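You operate a simulated robot arm through the tools that you are given. There is no shell and no other tool.

Carry out the task below with a simulated robot arm. There is one attempt and no reset: what you move stays moved.

JOB
Check the tins on the long bench top. At the end: the silver tin with the largest size on its label from the long bench top is on the orange tray; the beaker (marked "C") from the long bench top is on the blue box (marked "SEALS"); the label ring (marked "F") from the long bench top is on the red plate; the silver tin with the smallest size on its label from the long bench top is in the white tray; whatever was shut is shut again. Leave all else as you found it, and nothing knocked over. Set down upright: beaker.

It is judged by the outcome, as a careful person would: the job done as asked, and still so three seconds after it is handed in. It fails if anything else is knocked over, pushed out of place, dropped, spilled or broken. Lids that push on must go on centred and level and be pressed home; caps that screw on are set level and turned clockwise until they are tight.

ROBOT AND FRAMES
A 6-joint arm with a two-finger gripper, fixed in place. Base frame: the origin is at the foot of the arm, x ahead of it, y to its left, z up; the work surface is at about z = 850. Lengths are in mm, angles in degrees, forces in N, time in s.
With the tool pointing down near the work surface it reaches from about 140 to 680 mm from the base axis. Its first joint turns from -66.0 to 66.0 degrees. Payload 2.45 kg.
The TCP is the grasp point between the finger pads, 30 mm short of the fingertips. In the tool frame z runs along the fingers and y along their closing line. The gripper opens to 106 mm. The gripper's body begins 79 mm behind the TCP.
Orientation is that of the tool frame in the base frame, as [roll, pitch, yaw] about the fixed x, y, z axes, in that order (R = Rz(yaw) Ry(pitch) Rx(roll)). With the fingers straight down and closing along the base's y, the tool's x points along the base's -x, its y along +y and its z along -z.

CONTROLS
- The arm moves only by the tool apply_moves. Its argument "motion" is text: rows parted by semicolons, each of 7 numbers parted by spaces: the shift along the tool's x, y, z in mm, then the turn, a rotation vector about the tool's x, y, z in degrees, then the opening, from 0 (shut) to 1 (fully open). In form: dx dy dz wx wy wz hand; .... A call has 1 to 20 rows; each row shifts and turns the commanded pose from where the row before left it, along the tool's axes as they then stand. Rows are played at 5 a second. More than 50 mm and 8.6 degrees between two rows, or a gripper value outside its range, and nothing of the call is played. Where a pose cannot be reached the arm comes as near as it can. A force on the tool above 40 N (or 10 N above the force at the start of the call, whichever is more), or a blocked arm, ends the call early, and 0.2 s more pass. Each finger travels about 153 mm/s and halts on what it meets, pressing with about 37 N; the grip force reading is that of the motor and also rises with nothing between the fingers. The clock runs only during rows and for 0.2 s after the last one: add rows that do not move to give the fingers time. The reply holds the time, the measured pose of the TCP, the force on the tool along the base axes, the opening and the grip force, in the units named above and with some noise, with the torque about the TCP (base axes, N m) and any sound that the robot's microphone picked up.
- Cameras (640 x 400 px; columns grow to the right, rows downward): "scene" is fixed at [63.9, 416.6, 1405]; the picture's right is [-0.71, -0.71, 0.00], its down [-0.39, 0.39, -0.84] and it looks along [0.59, -0.59, -0.55] (base axes); focal length 351 px, centre (320, 200). "wrist" rides on the gripper at [76, -2, -106] in the tool frame; the picture's right is [0.02, 1.00, 0.00], its down [-0.78, 0.02, -0.62] and it looks along [-0.62, 0.01, 0.78] (tool axes); focal length 247 px, centre (320, 200). There is no depth. A picture from a camera that has moved, and an enlarged one, comes with that camera's place and axes in the base frame and with its lens.
- get_image(camera): a new picture of that camera. It takes no simulated time.
- zoom(camera, box): a new picture of the part [left, top, right, bottom] of that camera's present view, enlarged. It takes no simulated time.
- close_job(): hands the job in; it is judged then, once.

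Nothing tells you positions but the pictures and the camera data. Unless the task says otherwise, let go and move clear before handing in.

The tools are called after "Call:" by a JSON object that holds its "method" and its "body". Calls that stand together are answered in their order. apply_moves: Moves the arm, as the interface text tells. Its arguments: {"type":"object","properties":{"motion":{"type":"string"}},"required":["motion"]} The other tools are called the same way: get_image (camera) takes a picture; zoom (camera, box) takes an enlarged picture of a part of a camera's view; close_job () hands the job in.

At the start:

```text
t: 0.0
tcp_pos: [394.9, -149.4, 1113.8]
orientation: [-179.9, 0.1, 180.0]
force: [-0.6, -0.1, 0.7]
torque: [0.04, 0.02, -0.01]
opening: 105.9
finger_force: 0.0
```

scene: 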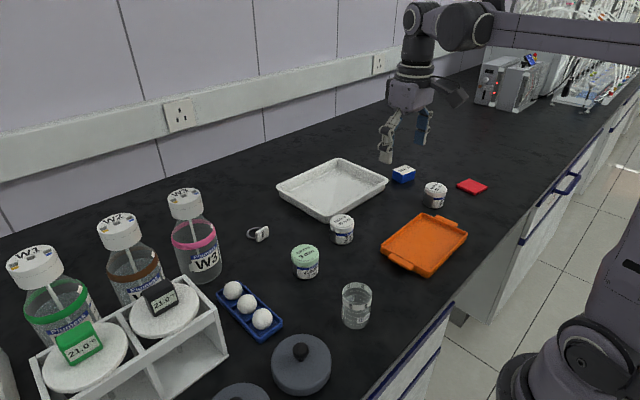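
wrist: 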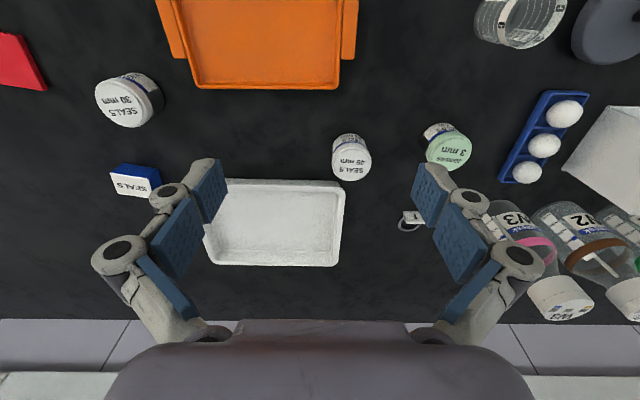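

I see a black bench with a white tray, an orange tray, a red plate, a blue box, three tins, a beaker and a small label ring. First I'll zoom in to read the labels and work out positions.

Call:
{"method": "zoom", "body": {"camera": "scene", "box": [380, 150, 500, 225]}}

Call:
{"method": "zoom", "body": {"camera": "scene", "box": [240, 200, 400, 300]}}

Call:
{"method": "zoom", "body": {"camera": "wrist", "box": [320, 100, 480, 200]}}

Call:
{"method": "zoom", "body": {"camera": "wrist", "box": [60, 50, 220, 150]}}

Call:
{"method": "zoom", "body": {"camera": "scene", "box": [280, 260, 440, 360]}}

Call:
{"method": "zoom", "body": {"camera": "scene", "box": [220, 200, 300, 250]}}

```text
5.33 times, centred on (440, 188) of scene
camera zoom: at [63.9, 416.6, 1405.0], right [-0.71, -0.71, 0.0], down [-0.39, 0.39, -0.84], along [0.59, -0.59, -0.55], focal length 1874 px, centre (-320, 267)
```

zoom: 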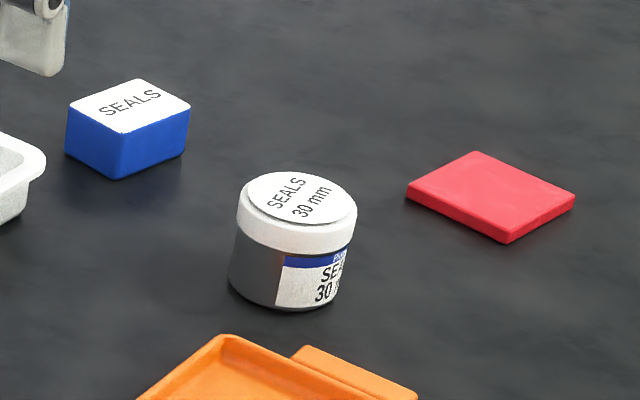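

```text
4.00 times, centred on (320, 250) of scene
camera zoom: at [63.9, 416.6, 1405.0], right [-0.71, -0.71, 0.0], down [-0.39, 0.39, -0.84], along [0.59, -0.59, -0.55], focal length 1405 px, centre (320, 0)
```

zoom: 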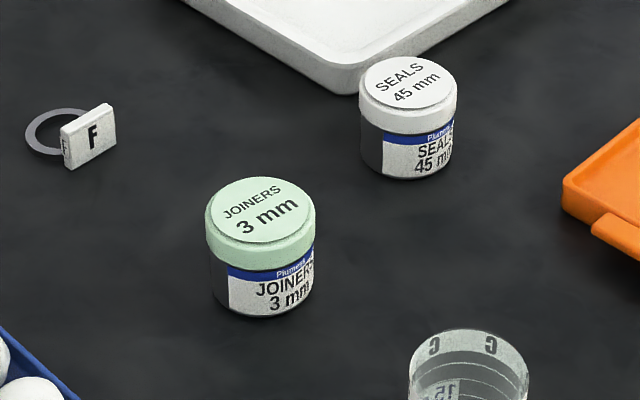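

```text
4.00 times, centred on (400, 150) of wrist
camera zoom: at [319.5, -151.7, 1220.4], right [-0.02, 1.0, 0.0], down [0.78, 0.02, 0.62], along [0.62, 0.01, -0.78], focal length 988 px, centre (0, 400)
```

zoom: 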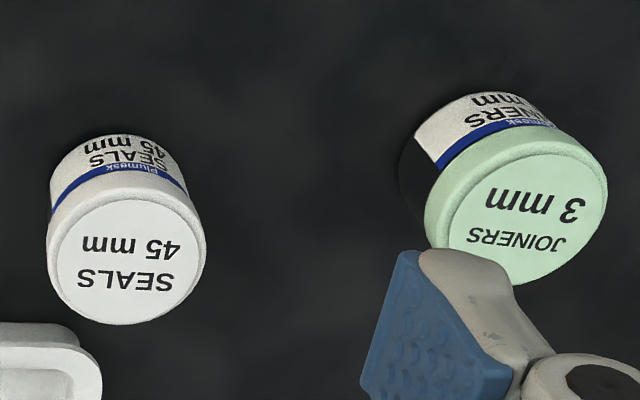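

```text
4.00 times, centred on (140, 100) of wrist
camera zoom: at [319.5, -151.7, 1220.4], right [-0.02, 1.0, 0.0], down [0.78, 0.02, 0.62], along [0.62, 0.01, -0.78], focal length 988 px, centre (1040, 600)
```

zoom: 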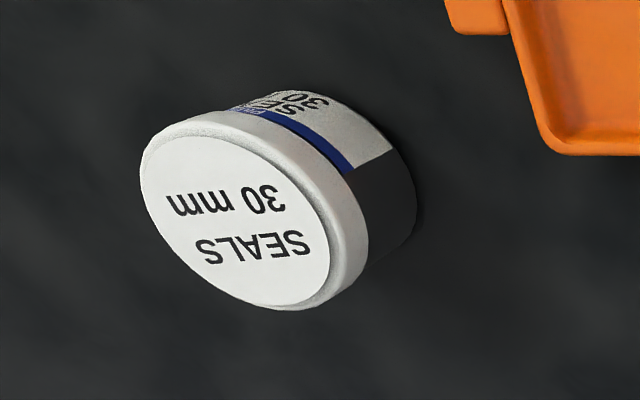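

```text
4.00 times, centred on (360, 310) of scene
camera zoom: at [63.9, 416.6, 1405.0], right [-0.71, -0.71, 0.0], down [-0.39, 0.39, -0.84], along [0.59, -0.59, -0.55], focal length 1405 px, centre (160, -240)
```

zoom: 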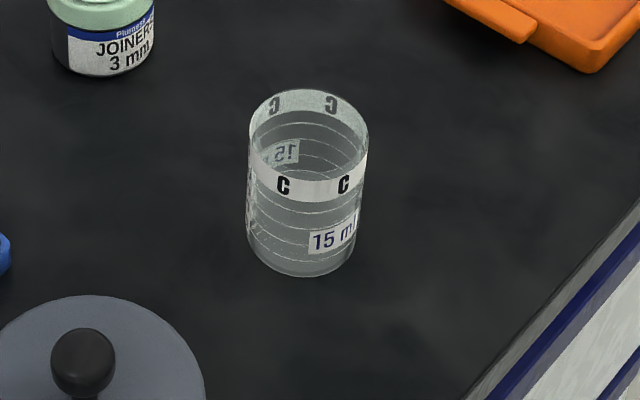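

```text
8.00 times, centred on (260, 225) of scene
camera zoom: at [63.9, 416.6, 1405.0], right [-0.71, -0.71, 0.0], down [-0.39, 0.39, -0.84], along [0.59, -0.59, -0.55], focal length 2811 px, centre (800, 0)
```

zoom: 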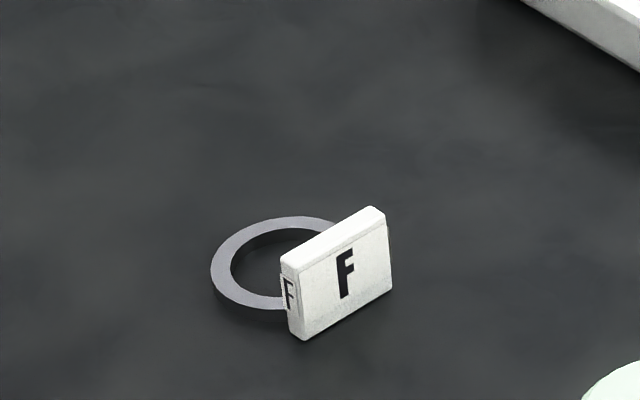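

Three tins are in view: SEALS 45 mm and SEALS 30 mm with white lids, and JOINERS 3 mm with a green lid. I need to tell which count as "silver" and whether there are more tins, so I'll zoom in closer.

Call:
{"method": "zoom", "body": {"camera": "scene", "box": [284, 236, 332, 286]}}

Call:
{"method": "zoom", "body": {"camera": "scene", "box": [322, 206, 362, 251]}}

Call:
{"method": "zoom", "body": {"camera": "scene", "box": [414, 174, 456, 216]}}

Call:
{"method": "zoom", "body": {"camera": "scene", "box": [0, 180, 240, 400]}}

Call:
{"method": "zoom", "body": {"camera": "scene", "box": [180, 260, 400, 400]}}

Call:
{"method": "zoom", "body": {"camera": "scene", "box": [440, 20, 640, 145]}}

Call:
{"method": "zoom", "body": {"camera": "wrist", "box": [460, 0, 640, 112]}}

```text
8.00 times, centred on (308, 261) of scene
camera zoom: at [63.9, 416.6, 1405.0], right [-0.71, -0.71, 0.0], down [-0.39, 0.39, -0.84], along [0.59, -0.59, -0.55], focal length 2811 px, centre (416, -288)
```

zoom: 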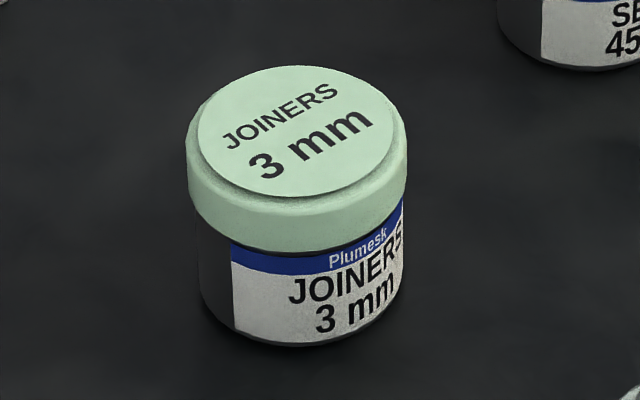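

```text
8.89 times, centred on (342, 228) of scene
camera zoom: at [63.9, 416.6, 1405.0], right [-0.71, -0.71, 0.0], down [-0.39, 0.39, -0.84], along [0.59, -0.59, -0.55], focal length 3123 px, centre (124, -53)
```

zoom: 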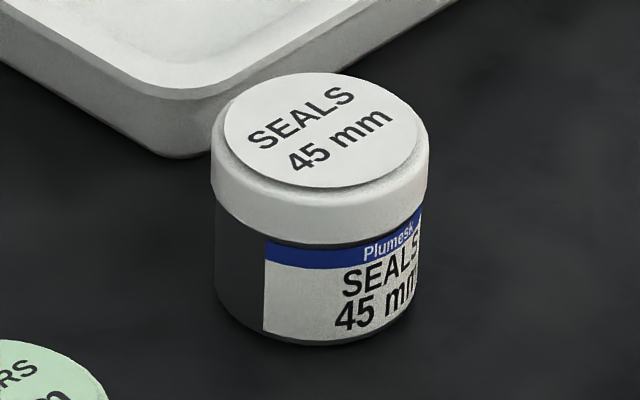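

```text
9.52 times, centred on (435, 195) of scene
camera zoom: at [63.9, 416.6, 1405.0], right [-0.71, -0.71, 0.0], down [-0.39, 0.39, -0.84], along [0.59, -0.59, -0.55], focal length 3346 px, centre (-775, 248)
```

zoom: 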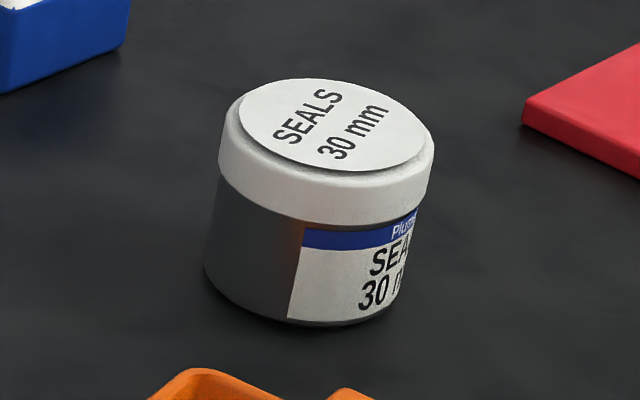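

```text
1.82 times, centred on (120, 290) of scene
camera zoom: at [63.9, 416.6, 1405.0], right [-0.71, -0.71, 0.0], down [-0.39, 0.39, -0.84], along [0.59, -0.59, -0.55], focal length 639 px, centre (684, 36)
```

zoom: 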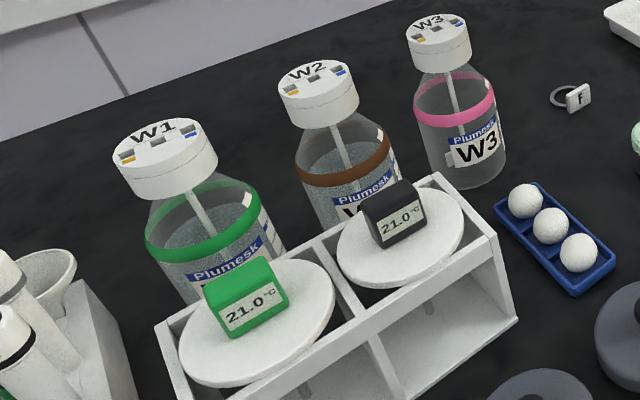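

```text
2.86 times, centred on (290, 330) of scene
camera zoom: at [63.9, 416.6, 1405.0], right [-0.71, -0.71, 0.0], down [-0.39, 0.39, -0.84], along [0.59, -0.59, -0.55], focal length 1004 px, centre (406, -171)
```

zoom: 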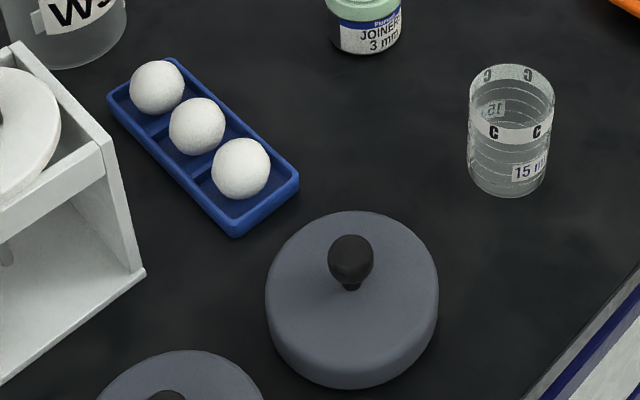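

```text
3.20 times, centred on (540, 82) of scene
camera zoom: at [63.9, 416.6, 1405.0], right [-0.71, -0.71, 0.0], down [-0.39, 0.39, -0.84], along [0.59, -0.59, -0.55], focal length 1124 px, centre (-384, 576)
```

zoom: 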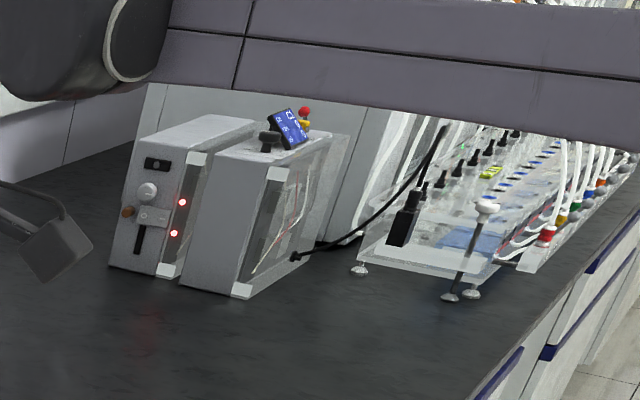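

```text
3.56 times, centred on (550, 56) of wrist
camera zoom: at [319.5, -151.7, 1220.4], right [-0.02, 1.0, 0.0], down [0.78, 0.02, 0.62], along [0.62, 0.01, -0.78], focal length 878 px, centre (-498, 712)
```

zoom: 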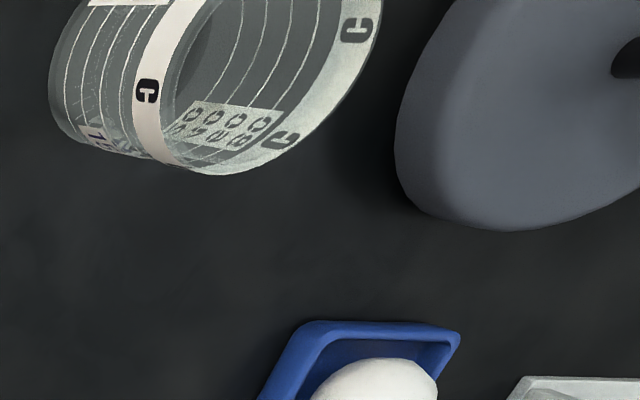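

All three tins appear to have the same dark reflective metal body, and only the lid colours differ. I estimate the 45 mm tin near (503,-101), the 3 mm tin near (483,39), the 30 mm tin near (421,-397), the beaker near (320,66) and the ring near (640,43). I'll move the wrist camera down for a close look at the 3 mm tin.

Call:
{"method": "apply_moves", "body": {"motion": "-0.8 31.4 25.6 0 0 0 1; -0.8 31.4 25.6 0 0 0 1; -0.8 31.4 25.6 0 0 0 1; -0.8 31.4 25.6 0 0 0 1; -0.8 31.4 25.6 0 0 0 1; -0.8 31.4 25.6 0 0 0 1; 0 0 0 0 0 0 1; 0 0 0 0 0 0 1"}}

Call:
{"method": "get_image", "body": {"camera": "wrist"}}

Call:
{"method": "get_image", "body": {"camera": "scene"}}

```text
t: 1.8
tcp_pos: [403.0, 37.7, 963.2]
orientation: [-179.9, 0.1, 179.9]
force: [-0.3, -0.7, 0.1]
torque: [-0.01, -0.04, -0.02]
opening: 106.0
finger_force: 0.1
```

```text
taken
camera wrist: at [326.4, 34.9, 1068.3], right [-0.02, 1.0, 0.0], down [0.78, 0.02, 0.62], along [0.62, 0.01, -0.78], focal length 247 px, centre (320, 200)
```

wrist: 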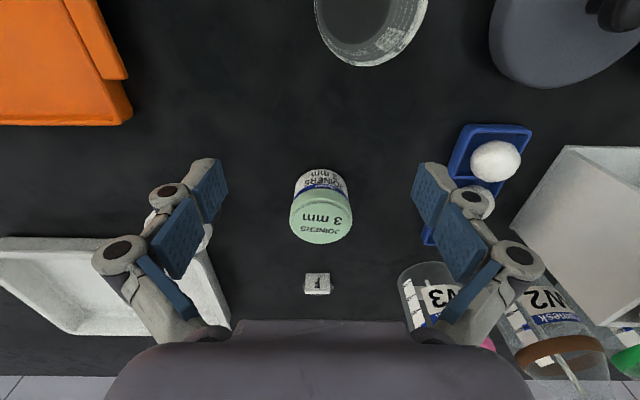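

```text
taken
```

scene: 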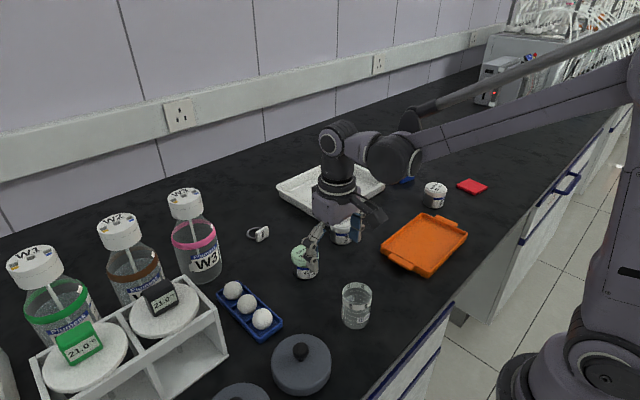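

Call:
{"method": "zoom", "body": {"camera": "wrist", "box": [280, 155, 360, 250]}}

Call:
{"method": "zoom", "body": {"camera": "wrist", "box": [290, 260, 350, 305]}}

Call:
{"method": "zoom", "body": {"camera": "wrist", "box": [280, 0, 460, 110]}}

```text
4.21 times, centred on (320, 202) of wrist
camera zoom: at [326.4, 34.9, 1068.3], right [-0.02, 1.0, 0.0], down [0.78, 0.02, 0.62], along [0.62, 0.01, -0.78], focal length 1040 px, centre (320, 190)
```

zoom: 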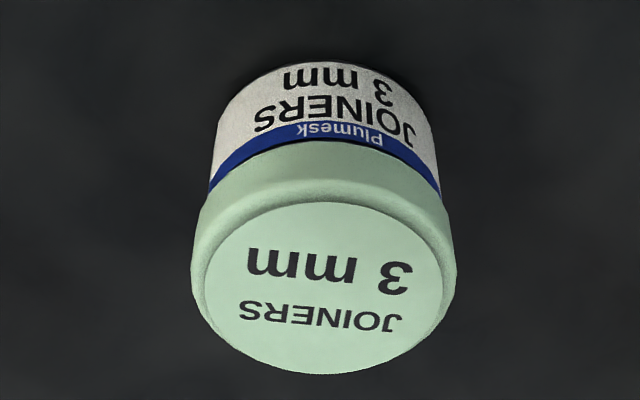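

```text
8.89 times, centred on (320, 282) of wrist
camera zoom: at [326.4, 34.9, 1068.3], right [-0.02, 1.0, 0.0], down [0.78, 0.02, 0.62], along [0.62, 0.01, -0.78], focal length 2195 px, centre (320, -533)
```

zoom: 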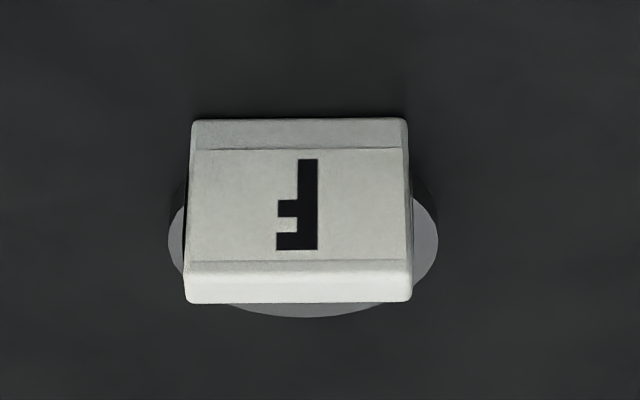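

```text
3.56 times, centred on (370, 55) of wrist
camera zoom: at [326.4, 34.9, 1068.3], right [-0.02, 1.0, 0.0], down [0.78, 0.02, 0.62], along [0.62, 0.01, -0.78], focal length 878 px, centre (142, 716)
```

zoom: 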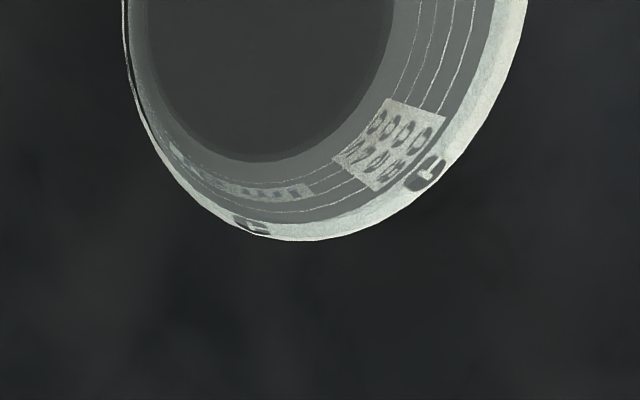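

The label hides most of this tin's body from this side. I'll swing the wrist camera round to look from the +y side and compare the bodies of the 3 mm and 45 mm tins.

Call:
{"method": "apply_moves", "body": {"motion": "-29 24 -12.3 0 0 0 1; -29 24 -12.3 0 0 0 1; -29 24 -12.3 0 0 0 1; 0 0 0 0 0 8.18 1; 0 0 0 0 0 8.18 1; 0 0 0 0 0 8.18 1; 0 0 0 0 0 8.18 1; 0 0 0 0 0 8.18 1; 0 0 0 0 0 8.18 1; 0 0 0 0 0 8.18 1; 0 0 0 0 0 8.18 1; 0 0 0 0 0 8.18 1; 0 0 0 0 0 8.18 1; 0 0 0 0 0 8.18 1; 0 0 0 0 0 0 1; 0 0 0 0 0 0 1"}}

Call:
{"method": "get_image", "body": {"camera": "wrist"}}

```text
t: 5.2
tcp_pos: [488.0, 110.0, 998.8]
orientation: [179.8, 0.1, 89.9]
force: [0.8, 0.4, 0.5]
torque: [-0.02, -0.03, 0.0]
opening: 105.8
finger_force: 0.0
```

```text
taken
camera wrist: at [487.1, 186.1, 1104.3], right [1.0, 0.02, 0.0], down [0.01, -0.78, 0.62], along [0.01, -0.62, -0.78], focal length 247 px, centre (320, 200)
```

wrist: 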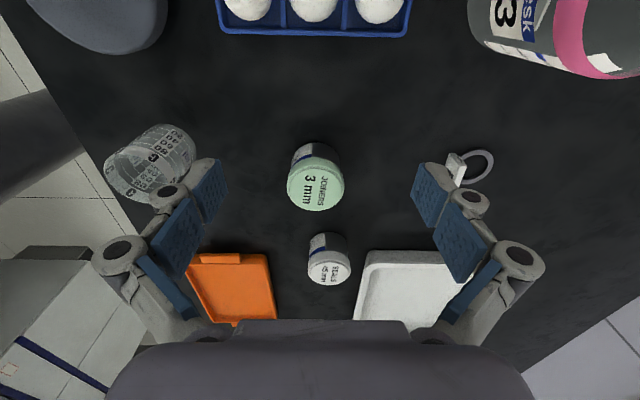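

Call:
{"method": "zoom", "body": {"camera": "wrist", "box": [280, 135, 360, 215]}}

Call:
{"method": "zoom", "body": {"camera": "wrist", "box": [300, 225, 360, 290]}}

Call:
{"method": "zoom", "body": {"camera": "wrist", "box": [430, 140, 510, 190]}}

Call:
{"method": "zoom", "body": {"camera": "wrist", "box": [90, 110, 220, 210]}}

```text
5.00 times, centred on (320, 175) of wrist
camera zoom: at [487.1, 186.1, 1104.3], right [1.0, 0.02, 0.0], down [0.01, -0.78, 0.62], along [0.01, -0.62, -0.78], focal length 1235 px, centre (320, 325)
```

zoom: 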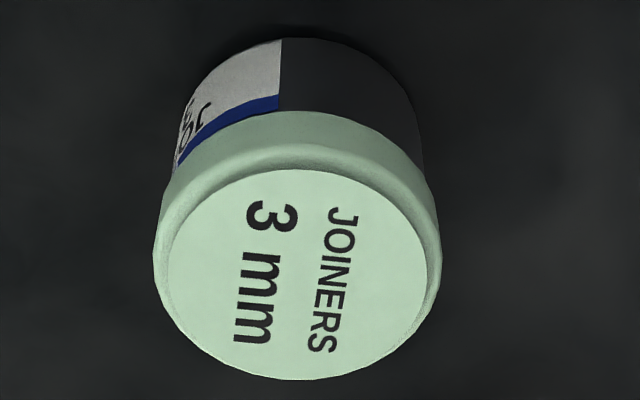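

```text
6.15 times, centred on (330, 258) of wrist
camera zoom: at [487.1, 186.1, 1104.3], right [1.0, 0.02, 0.0], down [0.01, -0.78, 0.62], along [0.01, -0.62, -0.78], focal length 1520 px, centre (258, -154)
```

zoom: 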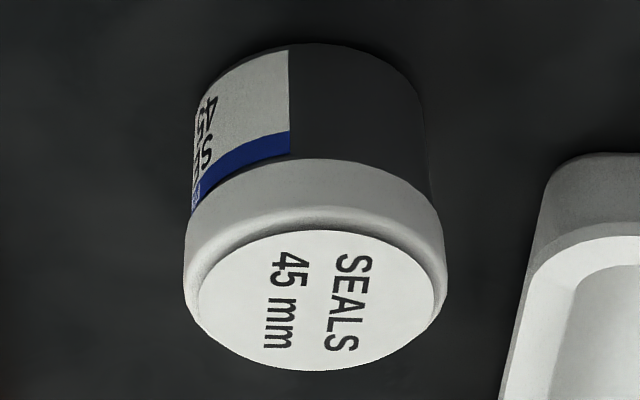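

```text
8.00 times, centred on (470, 165) of wrist
camera zoom: at [487.1, 186.1, 1104.3], right [1.0, 0.02, 0.0], down [0.01, -0.78, 0.62], along [0.01, -0.62, -0.78], focal length 1976 px, centre (-880, 480)
```

zoom: 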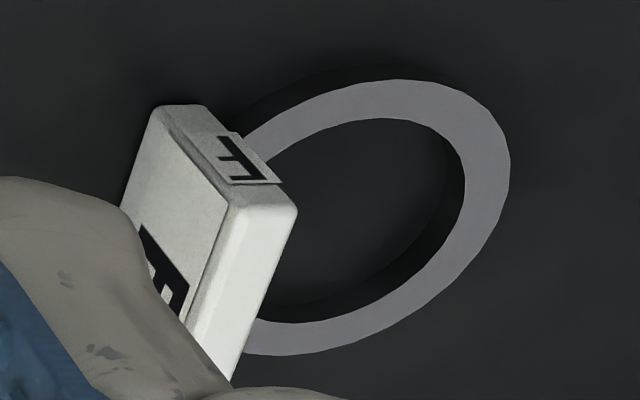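

```text
4.00 times, centred on (155, 160) of wrist
camera zoom: at [487.1, 186.1, 1104.3], right [1.0, 0.02, 0.0], down [0.01, -0.78, 0.62], along [0.01, -0.62, -0.78], focal length 988 px, centre (980, 360)
```

zoom: 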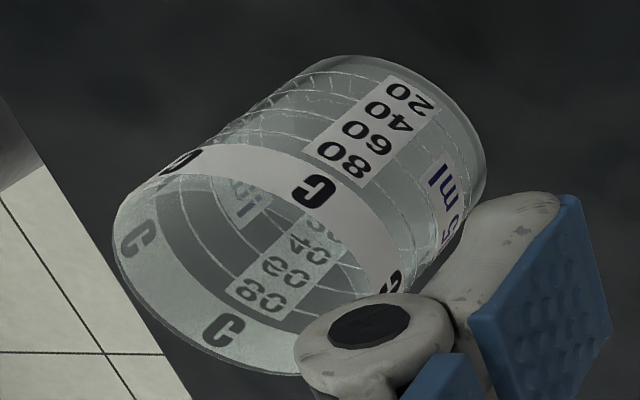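

Call:
{"method": "zoom", "body": {"camera": "wrist", "box": [310, 138, 340, 162]}}

Call:
{"method": "zoom", "body": {"camera": "wrist", "box": [326, 228, 352, 262]}}

Call:
{"method": "zoom", "body": {"camera": "scene", "box": [415, 188, 440, 215]}}

Call:
{"method": "zoom", "body": {"camera": "scene", "box": [288, 258, 320, 284]}}

```text
16.00 times, centred on (325, 150) of wrist
camera zoom: at [487.1, 186.1, 1104.3], right [1.0, 0.02, 0.0], down [0.01, -0.78, 0.62], along [0.01, -0.62, -0.78], focal length 3952 px, centre (240, 1000)
```

zoom: 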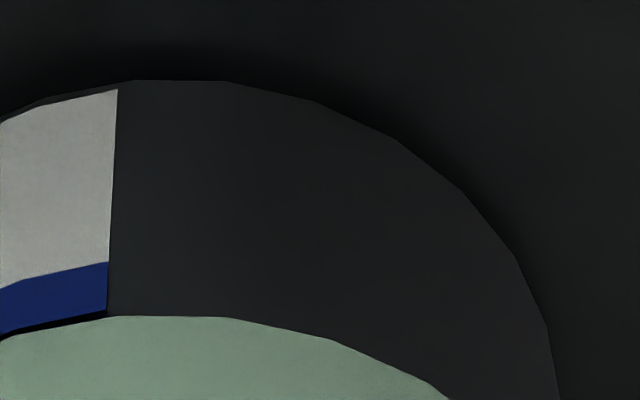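

```text
11.76 times, centred on (339, 245) of wrist
camera zoom: at [487.1, 186.1, 1104.3], right [1.0, 0.02, 0.0], down [0.01, -0.78, 0.62], along [0.01, -0.62, -0.78], focal length 2906 px, centre (96, -329)
```

zoom: 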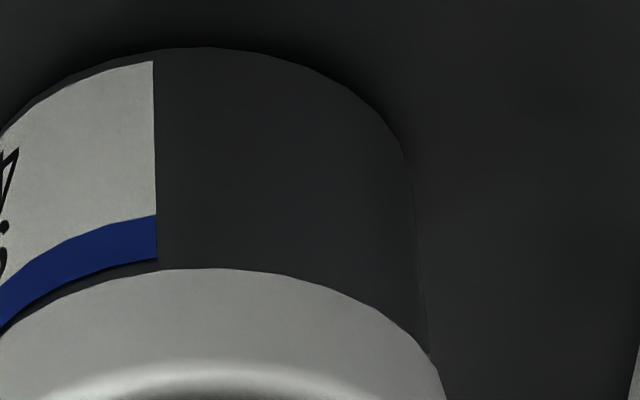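

```text
14.81 times, centred on (428, 202) of scene
camera zoom: at [63.9, 416.6, 1405.0], right [-0.71, -0.71, 0.0], down [-0.39, 0.39, -0.84], along [0.59, -0.59, -0.55], focal length 5205 px, centre (-1273, 178)
```

zoom: 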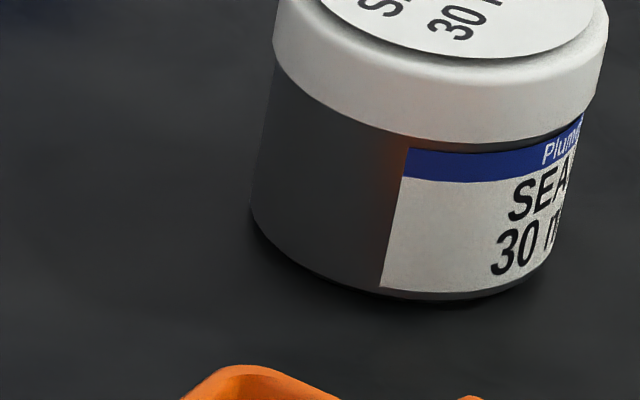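

```text
15.38 times, centred on (304, 271) of scene
camera zoom: at [63.9, 416.6, 1405.0], right [-0.71, -0.71, 0.0], down [-0.39, 0.39, -0.84], along [0.59, -0.59, -0.55], focal length 5406 px, centre (566, -892)
```

zoom: 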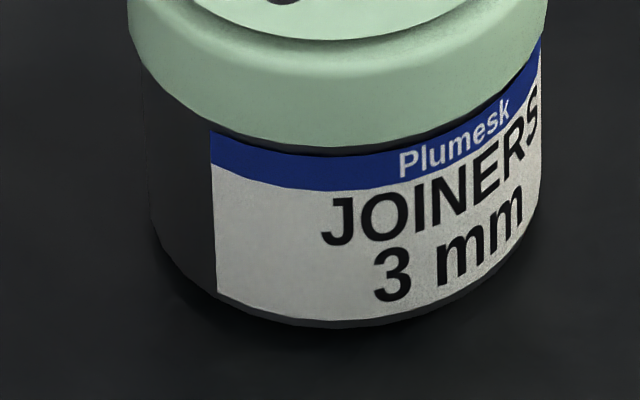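

All the bodies show the same reflective silver metal, and only the lids differ. That makes the largest 45 mm, which goes to the orange tray, and the smallest 3 mm, which goes to the white tray. The 30 mm tin stays. I'll turn back and move above the 45 mm tin near (503,-102) to line up.

Call:
{"method": "apply_moves", "body": {"motion": "0 0 0 0 0 -8.18 1; 0 0 0 0 0 -8.18 1; 0 0 0 0 0 -8.18 1; 0 0 0 0 0 -8.18 1; 0 0 0 0 0 -8.18 1; 0 0 0 0 0 -8.18 1; 0 0 0 0 0 -8.18 1; 0 0 0 0 0 -8.18 1; 0 0 0 0 0 -8.18 1; 0 0 0 0 0 -8.18 1; 0 0 0 0 0 -8.18 1; -3.1 -42.5 7.76 0 0 0 1; -3.1 -42.5 7.76 0 0 0 1; -3.1 -42.5 7.76 0 0 0 1; -3.1 -42.5 7.76 0 0 0 1; -3.1 -42.5 7.76 0 0 0 1; 0 0 0 0 0 0 1; 0 0 0 0 0 0 1"}}

Call:
{"method": "get_image", "body": {"camera": "wrist"}}

```text
t: 9.0
tcp_pos: [505.0, -97.4, 960.0]
orientation: [-179.9, 0.1, 179.9]
force: [1.1, -0.4, -0.4]
torque: [0.03, -0.03, 0.02]
opening: 105.9
finger_force: 0.1
```

```text
taken
camera wrist: at [428.5, -100.2, 1065.3], right [-0.02, 1.0, 0.0], down [0.78, 0.02, 0.62], along [0.62, 0.01, -0.78], focal length 247 px, centre (320, 200)
```

wrist: 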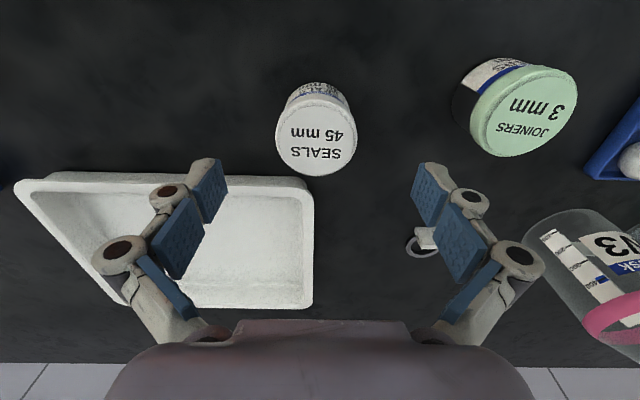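

Call:
{"method": "zoom", "body": {"camera": "wrist", "box": [260, 70, 380, 190]}}

```text
3.33 times, centred on (320, 130) of wrist
camera zoom: at [428.5, -100.2, 1065.3], right [-0.02, 1.0, 0.0], down [0.78, 0.02, 0.62], along [0.62, 0.01, -0.78], focal length 823 px, centre (320, 433)
```

zoom: 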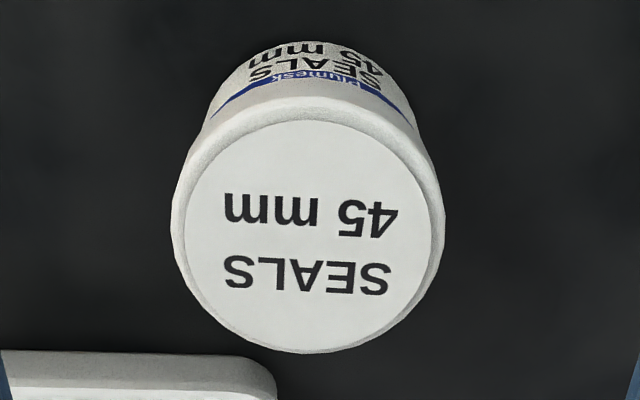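

The 45 mm tin's lid centre is at about (504.1, -101.8). I'll shift over it, descend so the fingertips stop just above the bench, then close.

Call:
{"method": "apply_moves", "body": {"motion": "0.9 -4.4 0 0 0 0 1; 0 0 25 0 0 0 1; 0 0 25 0 0 0 1; 0 0 15 0 0 0 1; 0 0 10 0 0 0 1; 0 0 0 0 0 0 1"}}

Call:
{"method": "get_image", "body": {"camera": "wrist"}}

Call:
{"method": "get_image", "body": {"camera": "scene"}}

```text
t: 10.4
tcp_pos: [501.2, -107.5, 883.6]
orientation: [-179.9, 0.0, 179.9]
force: [0.6, -0.6, 0.7]
torque: [-0.01, 0.01, -0.01]
opening: 106.1
finger_force: 0.0
```

```text
taken
camera wrist: at [425.5, -109.8, 990.3], right [-0.02, 1.0, 0.0], down [0.78, 0.02, 0.62], along [0.62, 0.01, -0.78], focal length 247 px, centre (320, 200)
```

wrist: 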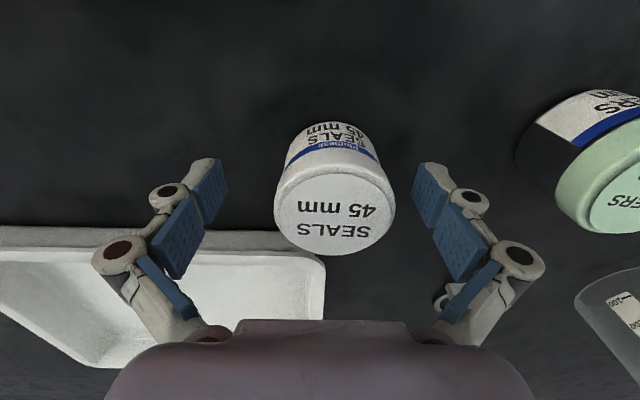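

```text
taken
```

scene: 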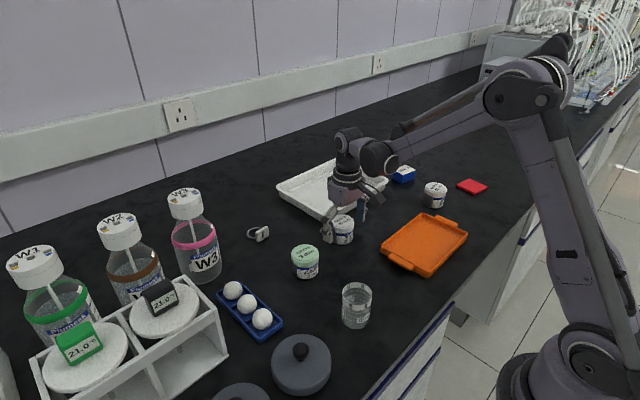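

The arm settled about 6 mm off in y, so the tin sits right of centre between the fingers. I'll correct the offset before closing.

Call:
{"method": "apply_moves", "body": {"motion": "-1.4 2.9 0 0 0 0 1; -1.4 2.9 0 0 0 0 1; 0 0 0 0 0 0 1; 0 0 0 0 0 0 1; 0 0 0 0 0 0 1"}}

Call:
{"method": "get_image", "body": {"camera": "wrist"}}

```text
t: 11.6
tcp_pos: [504.6, -100.4, 883.1]
orientation: [-179.9, 0.2, 179.9]
force: [0.5, 1.0, 0.3]
torque: [-0.01, 0.0, 0.03]
opening: 106.3
finger_force: 0.1
```

```text
taken
camera wrist: at [429.1, -103.7, 989.2], right [-0.02, 1.0, 0.0], down [0.78, 0.02, 0.62], along [0.62, 0.01, -0.78], focal length 247 px, centre (320, 200)
```

wrist: 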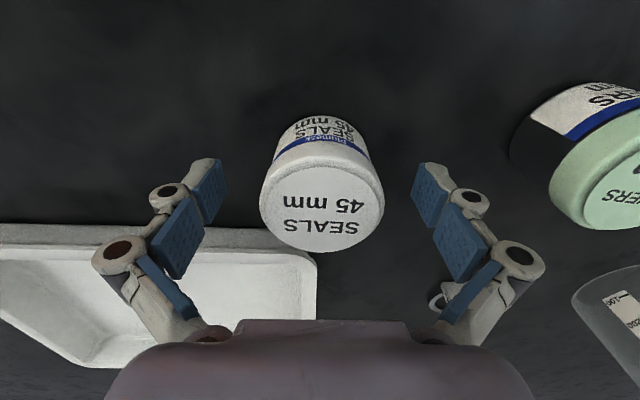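

Call:
{"method": "zoom", "body": {"camera": "wrist", "box": [240, 100, 400, 270]}}

```text
2.35 times, centred on (320, 185) of wrist
camera zoom: at [429.1, -103.7, 989.2], right [-0.02, 1.0, 0.0], down [0.78, 0.02, 0.62], along [0.62, 0.01, -0.78], focal length 581 px, centre (320, 235)
```

zoom: 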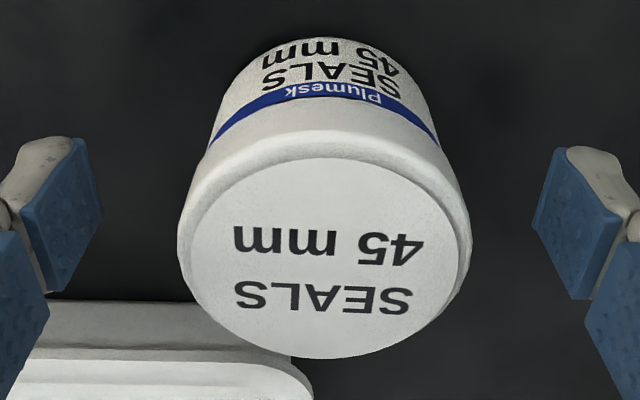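

Now centred within about 1.5 mm, so I'll close the gripper.

Call:
{"method": "apply_moves", "body": {"motion": "0 0 0 0 0 0 0.6; 0 0 0 0 0 0 0.5; 0 0 0 0 0 0 0.45; 0 0 0 0 0 0 0.45"}}

Call:
{"method": "zoom", "body": {"camera": "wrist", "box": [220, 90, 420, 270]}}

```text
t: 12.6
tcp_pos: [504.2, -101.0, 883.5]
orientation: [-179.9, 0.0, 179.9]
force: [-0.3, 1.0, 9.0]
torque: [-0.12, -0.03, -0.02]
opening: 57.6
finger_force: 37.3
```

```text
2.22 times, centred on (320, 180) of wrist
camera zoom: at [429.0, -103.6, 989.5], right [-0.02, 1.0, 0.0], down [0.78, 0.02, 0.62], along [0.62, 0.01, -0.78], focal length 549 px, centre (320, 244)
```

zoom: 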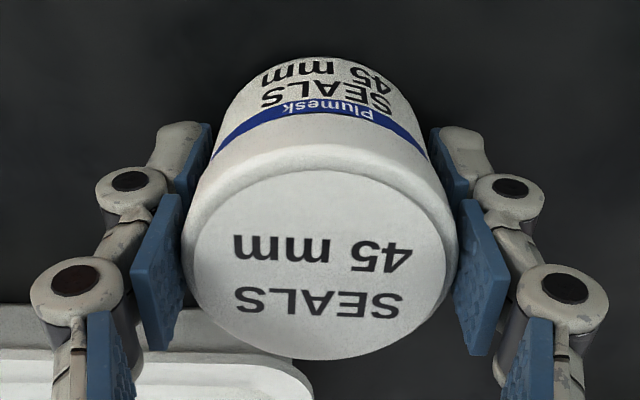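

The grip is on at 57.6 mm. I'll lift a few millimetres slowly and check that the whole tin comes up together with its lid.

Call:
{"method": "apply_moves", "body": {"motion": "0 0 -2 0 0 0 0.45; 0 0 -3 0 0 0 0.45; 0 0 -5 0 0 0 0.45; 0 0 -5 0 0 0 0.45; 0 0 0 0 0 0 0.45; 0 0 0 0 0 0 0.45"}}

Call:
{"method": "zoom", "body": {"camera": "wrist", "box": [220, 90, 420, 270]}}

Call:
{"method": "zoom", "body": {"camera": "scene", "box": [300, 190, 400, 260]}}

```text
t: 14.0
tcp_pos: [504.1, -100.3, 898.0]
orientation: [-180.0, 0.2, 179.8]
force: [0.3, 0.0, -0.1]
torque: [0.01, 0.01, -0.01]
opening: 57.8
finger_force: 36.4
```

```text
2.22 times, centred on (320, 180) of wrist
camera zoom: at [428.6, -102.0, 1004.0], right [-0.02, 1.0, 0.0], down [0.78, 0.02, 0.62], along [0.62, 0.01, -0.78], focal length 549 px, centre (320, 244)
```

zoom: 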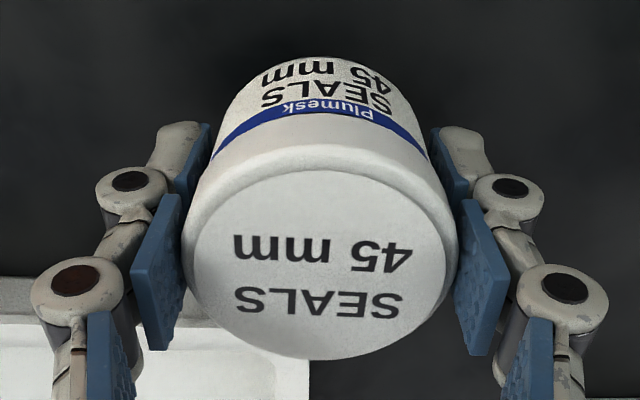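

```text
5.71 times, centred on (350, 225) of scene
camera zoom: at [63.9, 416.6, 1405.0], right [-0.71, -0.71, 0.0], down [-0.39, 0.39, -0.84], along [0.59, -0.59, -0.55], focal length 2008 px, centre (149, 57)
```

zoom: 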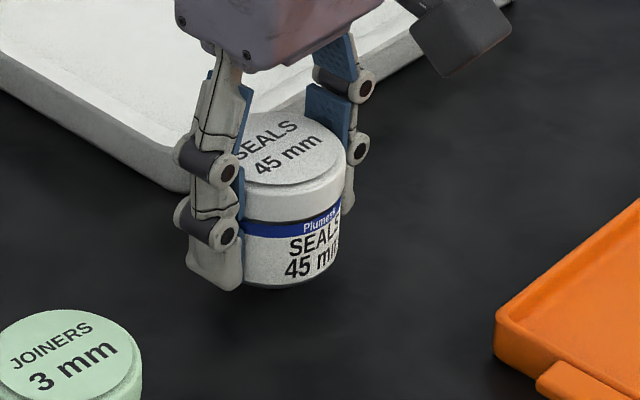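

The whole tin lifted cleanly with its lid. I'll raise it and carry it over the orange tray near (335,-212).

Call:
{"method": "apply_moves", "body": {"motion": "0 0 -20 0 0 0 0.45; 0 0 -25 0 0 0 0.45; 0 0 -17 0 0 0 0.45; 14 -9.3 0 0 0 0 0.45; 28.2 -18.7 0 0 0 0 0.45; 28.2 -18.7 0 0 0 0 0.45; 28.2 -18.7 0 0 0 0 0.45; 28.2 -18.7 0 0 0 0 0.45; 28.2 -18.7 0 0 0 0 0.45; 14 -9.3 0 0 0 0 0.45; 0 0 0 0 0 0 0.45; 0 0 0 0 0 0 0.45; 0 0 0 0 0 0 0.45"}}

Call:
{"method": "get_image", "body": {"camera": "wrist"}}

Call:
{"method": "get_image", "body": {"camera": "scene"}}

```text
t: 16.8
tcp_pos: [334.3, -212.4, 960.8]
orientation: [-179.9, 0.1, 179.9]
force: [0.2, -0.2, -1.0]
torque: [-0.02, -0.01, 0.02]
opening: 57.5
finger_force: 36.7
```

```text
taken
camera wrist: at [258.0, -215.2, 1066.2], right [-0.02, 1.0, 0.0], down [0.78, 0.02, 0.62], along [0.62, 0.01, -0.78], focal length 247 px, centre (320, 200)
```

wrist: 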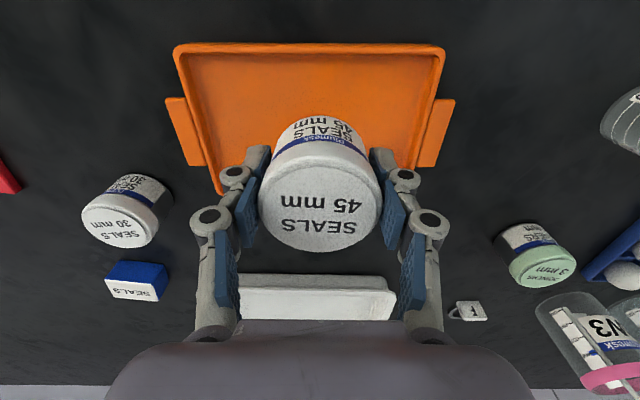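

```text
taken
```

scene: 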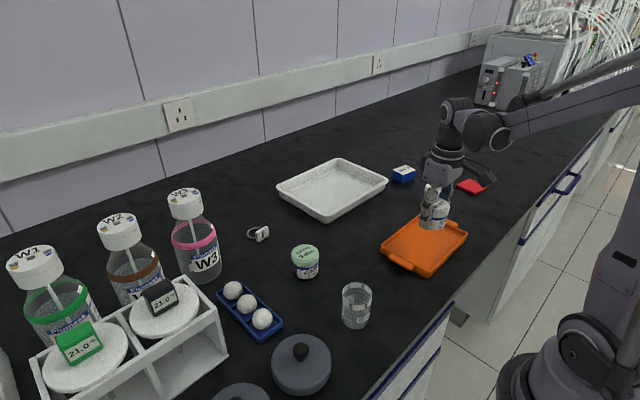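

Call:
{"method": "zoom", "body": {"camera": "wrist", "box": [150, 30, 470, 230]}}

Call:
{"method": "zoom", "body": {"camera": "scene", "box": [370, 170, 490, 290]}}

```text
2.00 times, centred on (310, 130) of wrist
camera zoom: at [258.0, -215.2, 1066.2], right [-0.02, 1.0, 0.0], down [0.78, 0.02, 0.62], along [0.62, 0.01, -0.78], focal length 494 px, centre (340, 340)
```

zoom: 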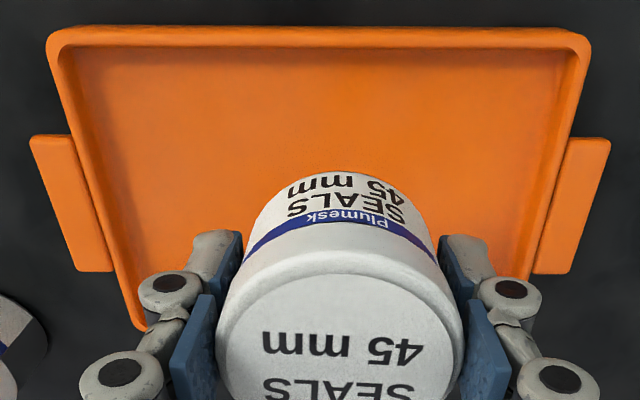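

```text
3.33 times, centred on (430, 230) of scene
camera zoom: at [63.9, 416.6, 1405.0], right [-0.71, -0.71, 0.0], down [-0.39, 0.39, -0.84], along [0.59, -0.59, -0.55], focal length 1171 px, centre (-47, 100)
```

zoom: 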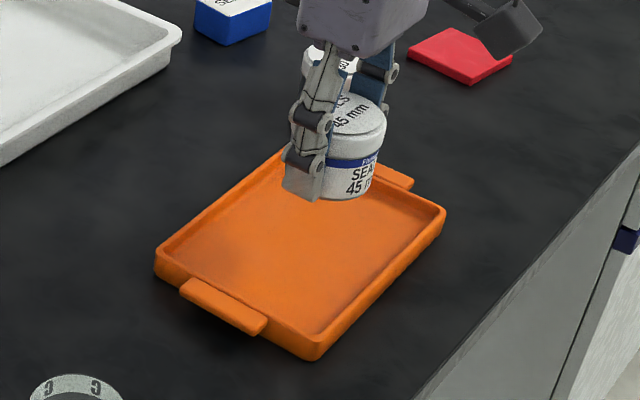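

The tray spans about x 280–411 and y -316 to -129, so its centre is near (345,-222). I'll shift there, descend to just above the floor, then approach in small steps watching the force.

Call:
{"method": "apply_moves", "body": {"motion": "-5 -5 0 0 0 0 0.45; -5 -5 0 0 0 0 0.45; 0 0 20 0 0 0 0.45; 0 0 20 0 0 0 0.45; 0 0 15 0 0 0 0.45; 0 0 7 0 0 0 0.45; 0 0 0 0 0 0 0.45; 0 0 0 0 0 0 0.45"}}

Call:
{"method": "zoom", "body": {"camera": "scene", "box": [370, 170, 490, 290]}}

```text
t: 18.6
tcp_pos: [344.3, -224.8, 900.2]
orientation: [-179.9, 0.0, 179.9]
force: [-0.6, 0.5, -0.3]
torque: [0.0, 0.0, -0.02]
opening: 57.8
finger_force: 37.1
```

```text
3.33 times, centred on (430, 230) of scene
camera zoom: at [63.9, 416.6, 1405.0], right [-0.71, -0.71, 0.0], down [-0.39, 0.39, -0.84], along [0.59, -0.59, -0.55], focal length 1171 px, centre (-47, 100)
```

zoom: 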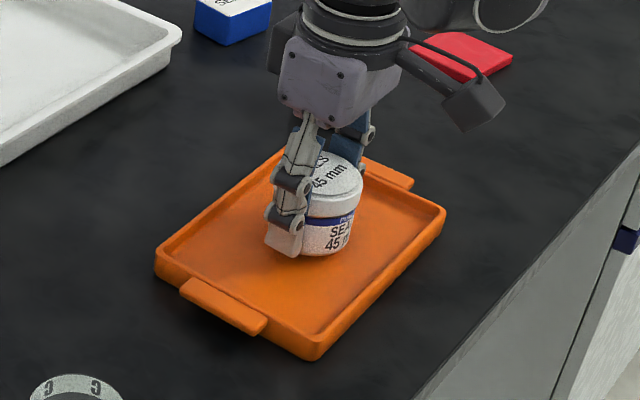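

Call:
{"method": "apply_moves", "body": {"motion": "0 0 2.5 0 0 0 0.45; 0 0 2.5 0 0 0 0.45; 0 0 2 0 0 0 0.45; 0 0 1.5 0 0 0 0.45; 0 0 0 0 0 0 0.45"}}

Call:
{"method": "zoom", "body": {"camera": "scene", "box": [390, 190, 470, 270]}}

```text
t: 19.8
tcp_pos: [345.6, -223.2, 891.4]
orientation: [-179.8, 0.1, 179.9]
force: [1.7, -6.7, 31.5]
torque: [-0.27, -0.03, 0.03]
opening: 57.7
finger_force: 36.7
```

```text
5.00 times, centred on (430, 230) of scene
camera zoom: at [63.6, 416.7, 1405.0], right [-0.71, -0.71, 0.0], down [-0.39, 0.39, -0.84], along [0.59, -0.59, -0.55], focal length 1757 px, centre (-230, 50)
```

zoom: 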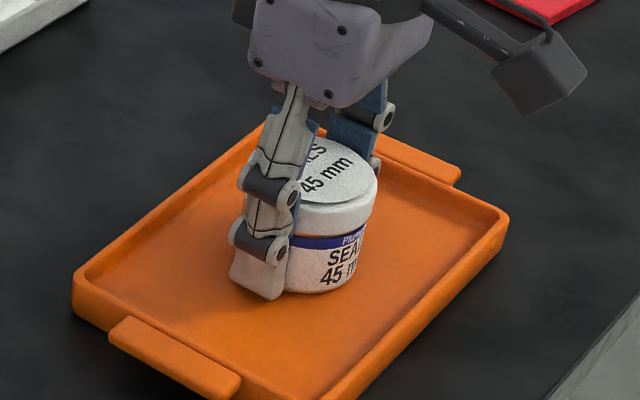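

Contact is made on the tray floor at 31 N. I'll back off slightly to relieve the load, then release gently and rise.

Call:
{"method": "apply_moves", "body": {"motion": "0 0 -0.8 0 0 0 0.45; 0 0 0 0 0 0 0.45; 0 0 0 0 0 0 0.45"}}

```text
t: 20.6
tcp_pos: [345.8, -223.1, 891.9]
orientation: [-179.9, 0.1, 179.9]
force: [6.1, -7.5, 27.6]
torque: [-0.32, -0.13, 0.01]
opening: 57.5
finger_force: 37.1
```

Call:
{"method": "apply_moves", "body": {"motion": "0 0 -1 0 0 0 0.45; 0 0 0 0 0 0 0.45; 0 0 0 0 0 0 0.45"}}

```text
t: 21.4
tcp_pos: [345.4, -221.2, 891.0]
orientation: [180.0, -0.1, -179.9]
force: [-0.5, 0.1, -1.6]
torque: [0.06, 0.02, -0.01]
opening: 57.7
finger_force: 37.0
```

Call:
{"method": "apply_moves", "body": {"motion": "0 0 0.5 0 0 0 0.45; 0 0 0 0 0 0 0.56; 0 0 0 0 0 0 0.62; 0 0 0 0 0 0 0.7; 0 0 0 0 0 0 0.75; 0 0 0 0 0 0 0.75"}}

Call:
{"method": "get_image", "body": {"camera": "wrist"}}

Call:
{"method": "zoom", "body": {"camera": "scene", "box": [370, 170, 490, 290]}}

```text
t: 22.8
tcp_pos: [344.8, -221.6, 891.1]
orientation: [-180.0, 0.1, 180.0]
force: [-0.7, 0.4, -0.5]
torque: [-0.03, 0.0, 0.02]
opening: 79.6
finger_force: 0.0
```

```text
taken
camera wrist: at [269.6, -224.2, 996.8], right [-0.02, 1.0, 0.0], down [0.78, 0.02, 0.62], along [0.62, 0.01, -0.78], focal length 247 px, centre (320, 200)
```

wrist: 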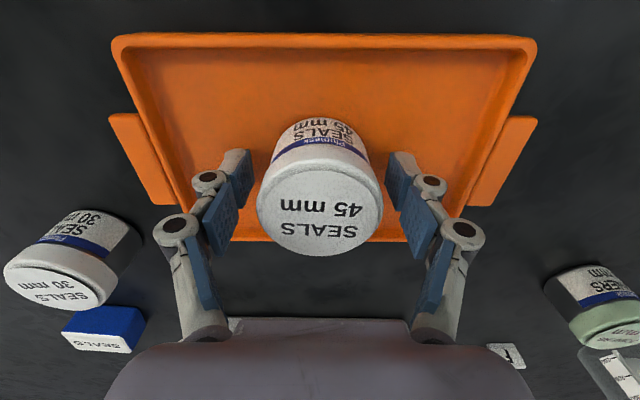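

```text
3.33 times, centred on (430, 230) of scene
camera zoom: at [63.9, 416.6, 1405.0], right [-0.71, -0.71, 0.0], down [-0.39, 0.39, -0.84], along [0.59, -0.59, -0.55], focal length 1171 px, centre (-47, 100)
```

zoom: 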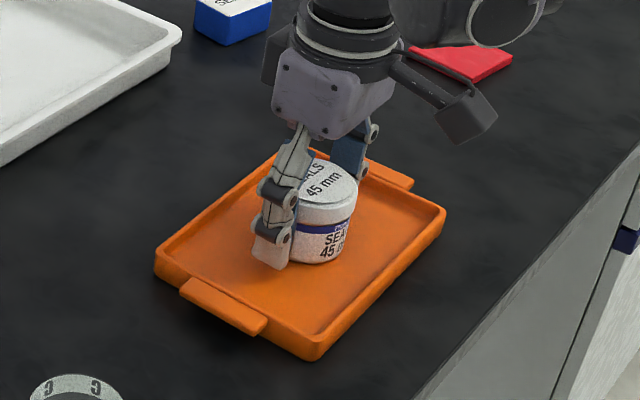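

Released, and the tin stands in the tray. I'll rise and go over to the 3 mm tin near (485,38).

Call:
{"method": "apply_moves", "body": {"motion": "0 0 -20 0 0 0 0.75; 0 0 -30 0 0 0 0.75; 0 0 -25 0 0 0 0.9; -10 18.6 0 0 0 0 1; -20 37.1 0 0 0 0 1; -20 37.1 0 0 0 0 1; -20 37.1 0 0 0 0 1; -20 37.1 0 0 0 0 1; -20 37.1 0 0 0 0 1; -20 37.1 0 0 0 0 1; -10 18.6 0 0 0 0 1; 0 0 0 0 0 0 1; 0 0 0 0 0 0 1; 0 0 0 0 0 0 1; 0 0 0 0 0 0 1"}}

Call:
{"method": "get_image", "body": {"camera": "wrist"}}

Call:
{"method": "get_image", "body": {"camera": "scene"}}

```text
t: 26.0
tcp_pos: [487.1, 38.9, 965.8]
orientation: [-179.9, 0.0, 179.9]
force: [1.0, 0.9, 0.3]
torque: [-0.05, -0.01, 0.02]
opening: 105.9
finger_force: 0.2
```

```text
taken
camera wrist: at [411.3, 36.8, 1071.7], right [-0.02, 1.0, 0.0], down [0.78, 0.02, 0.62], along [0.62, 0.01, -0.78], focal length 247 px, centre (320, 200)
```

wrist: 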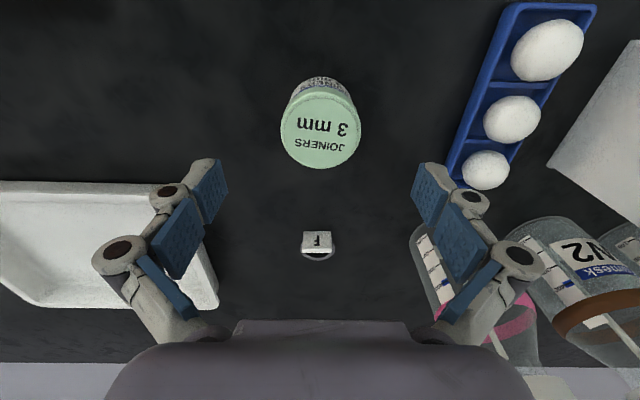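

```text
taken
```

scene: 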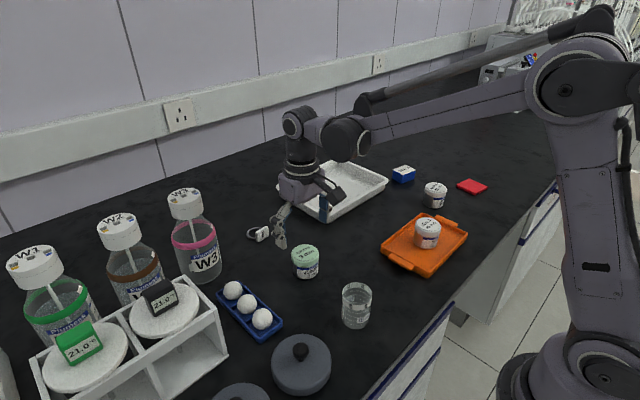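

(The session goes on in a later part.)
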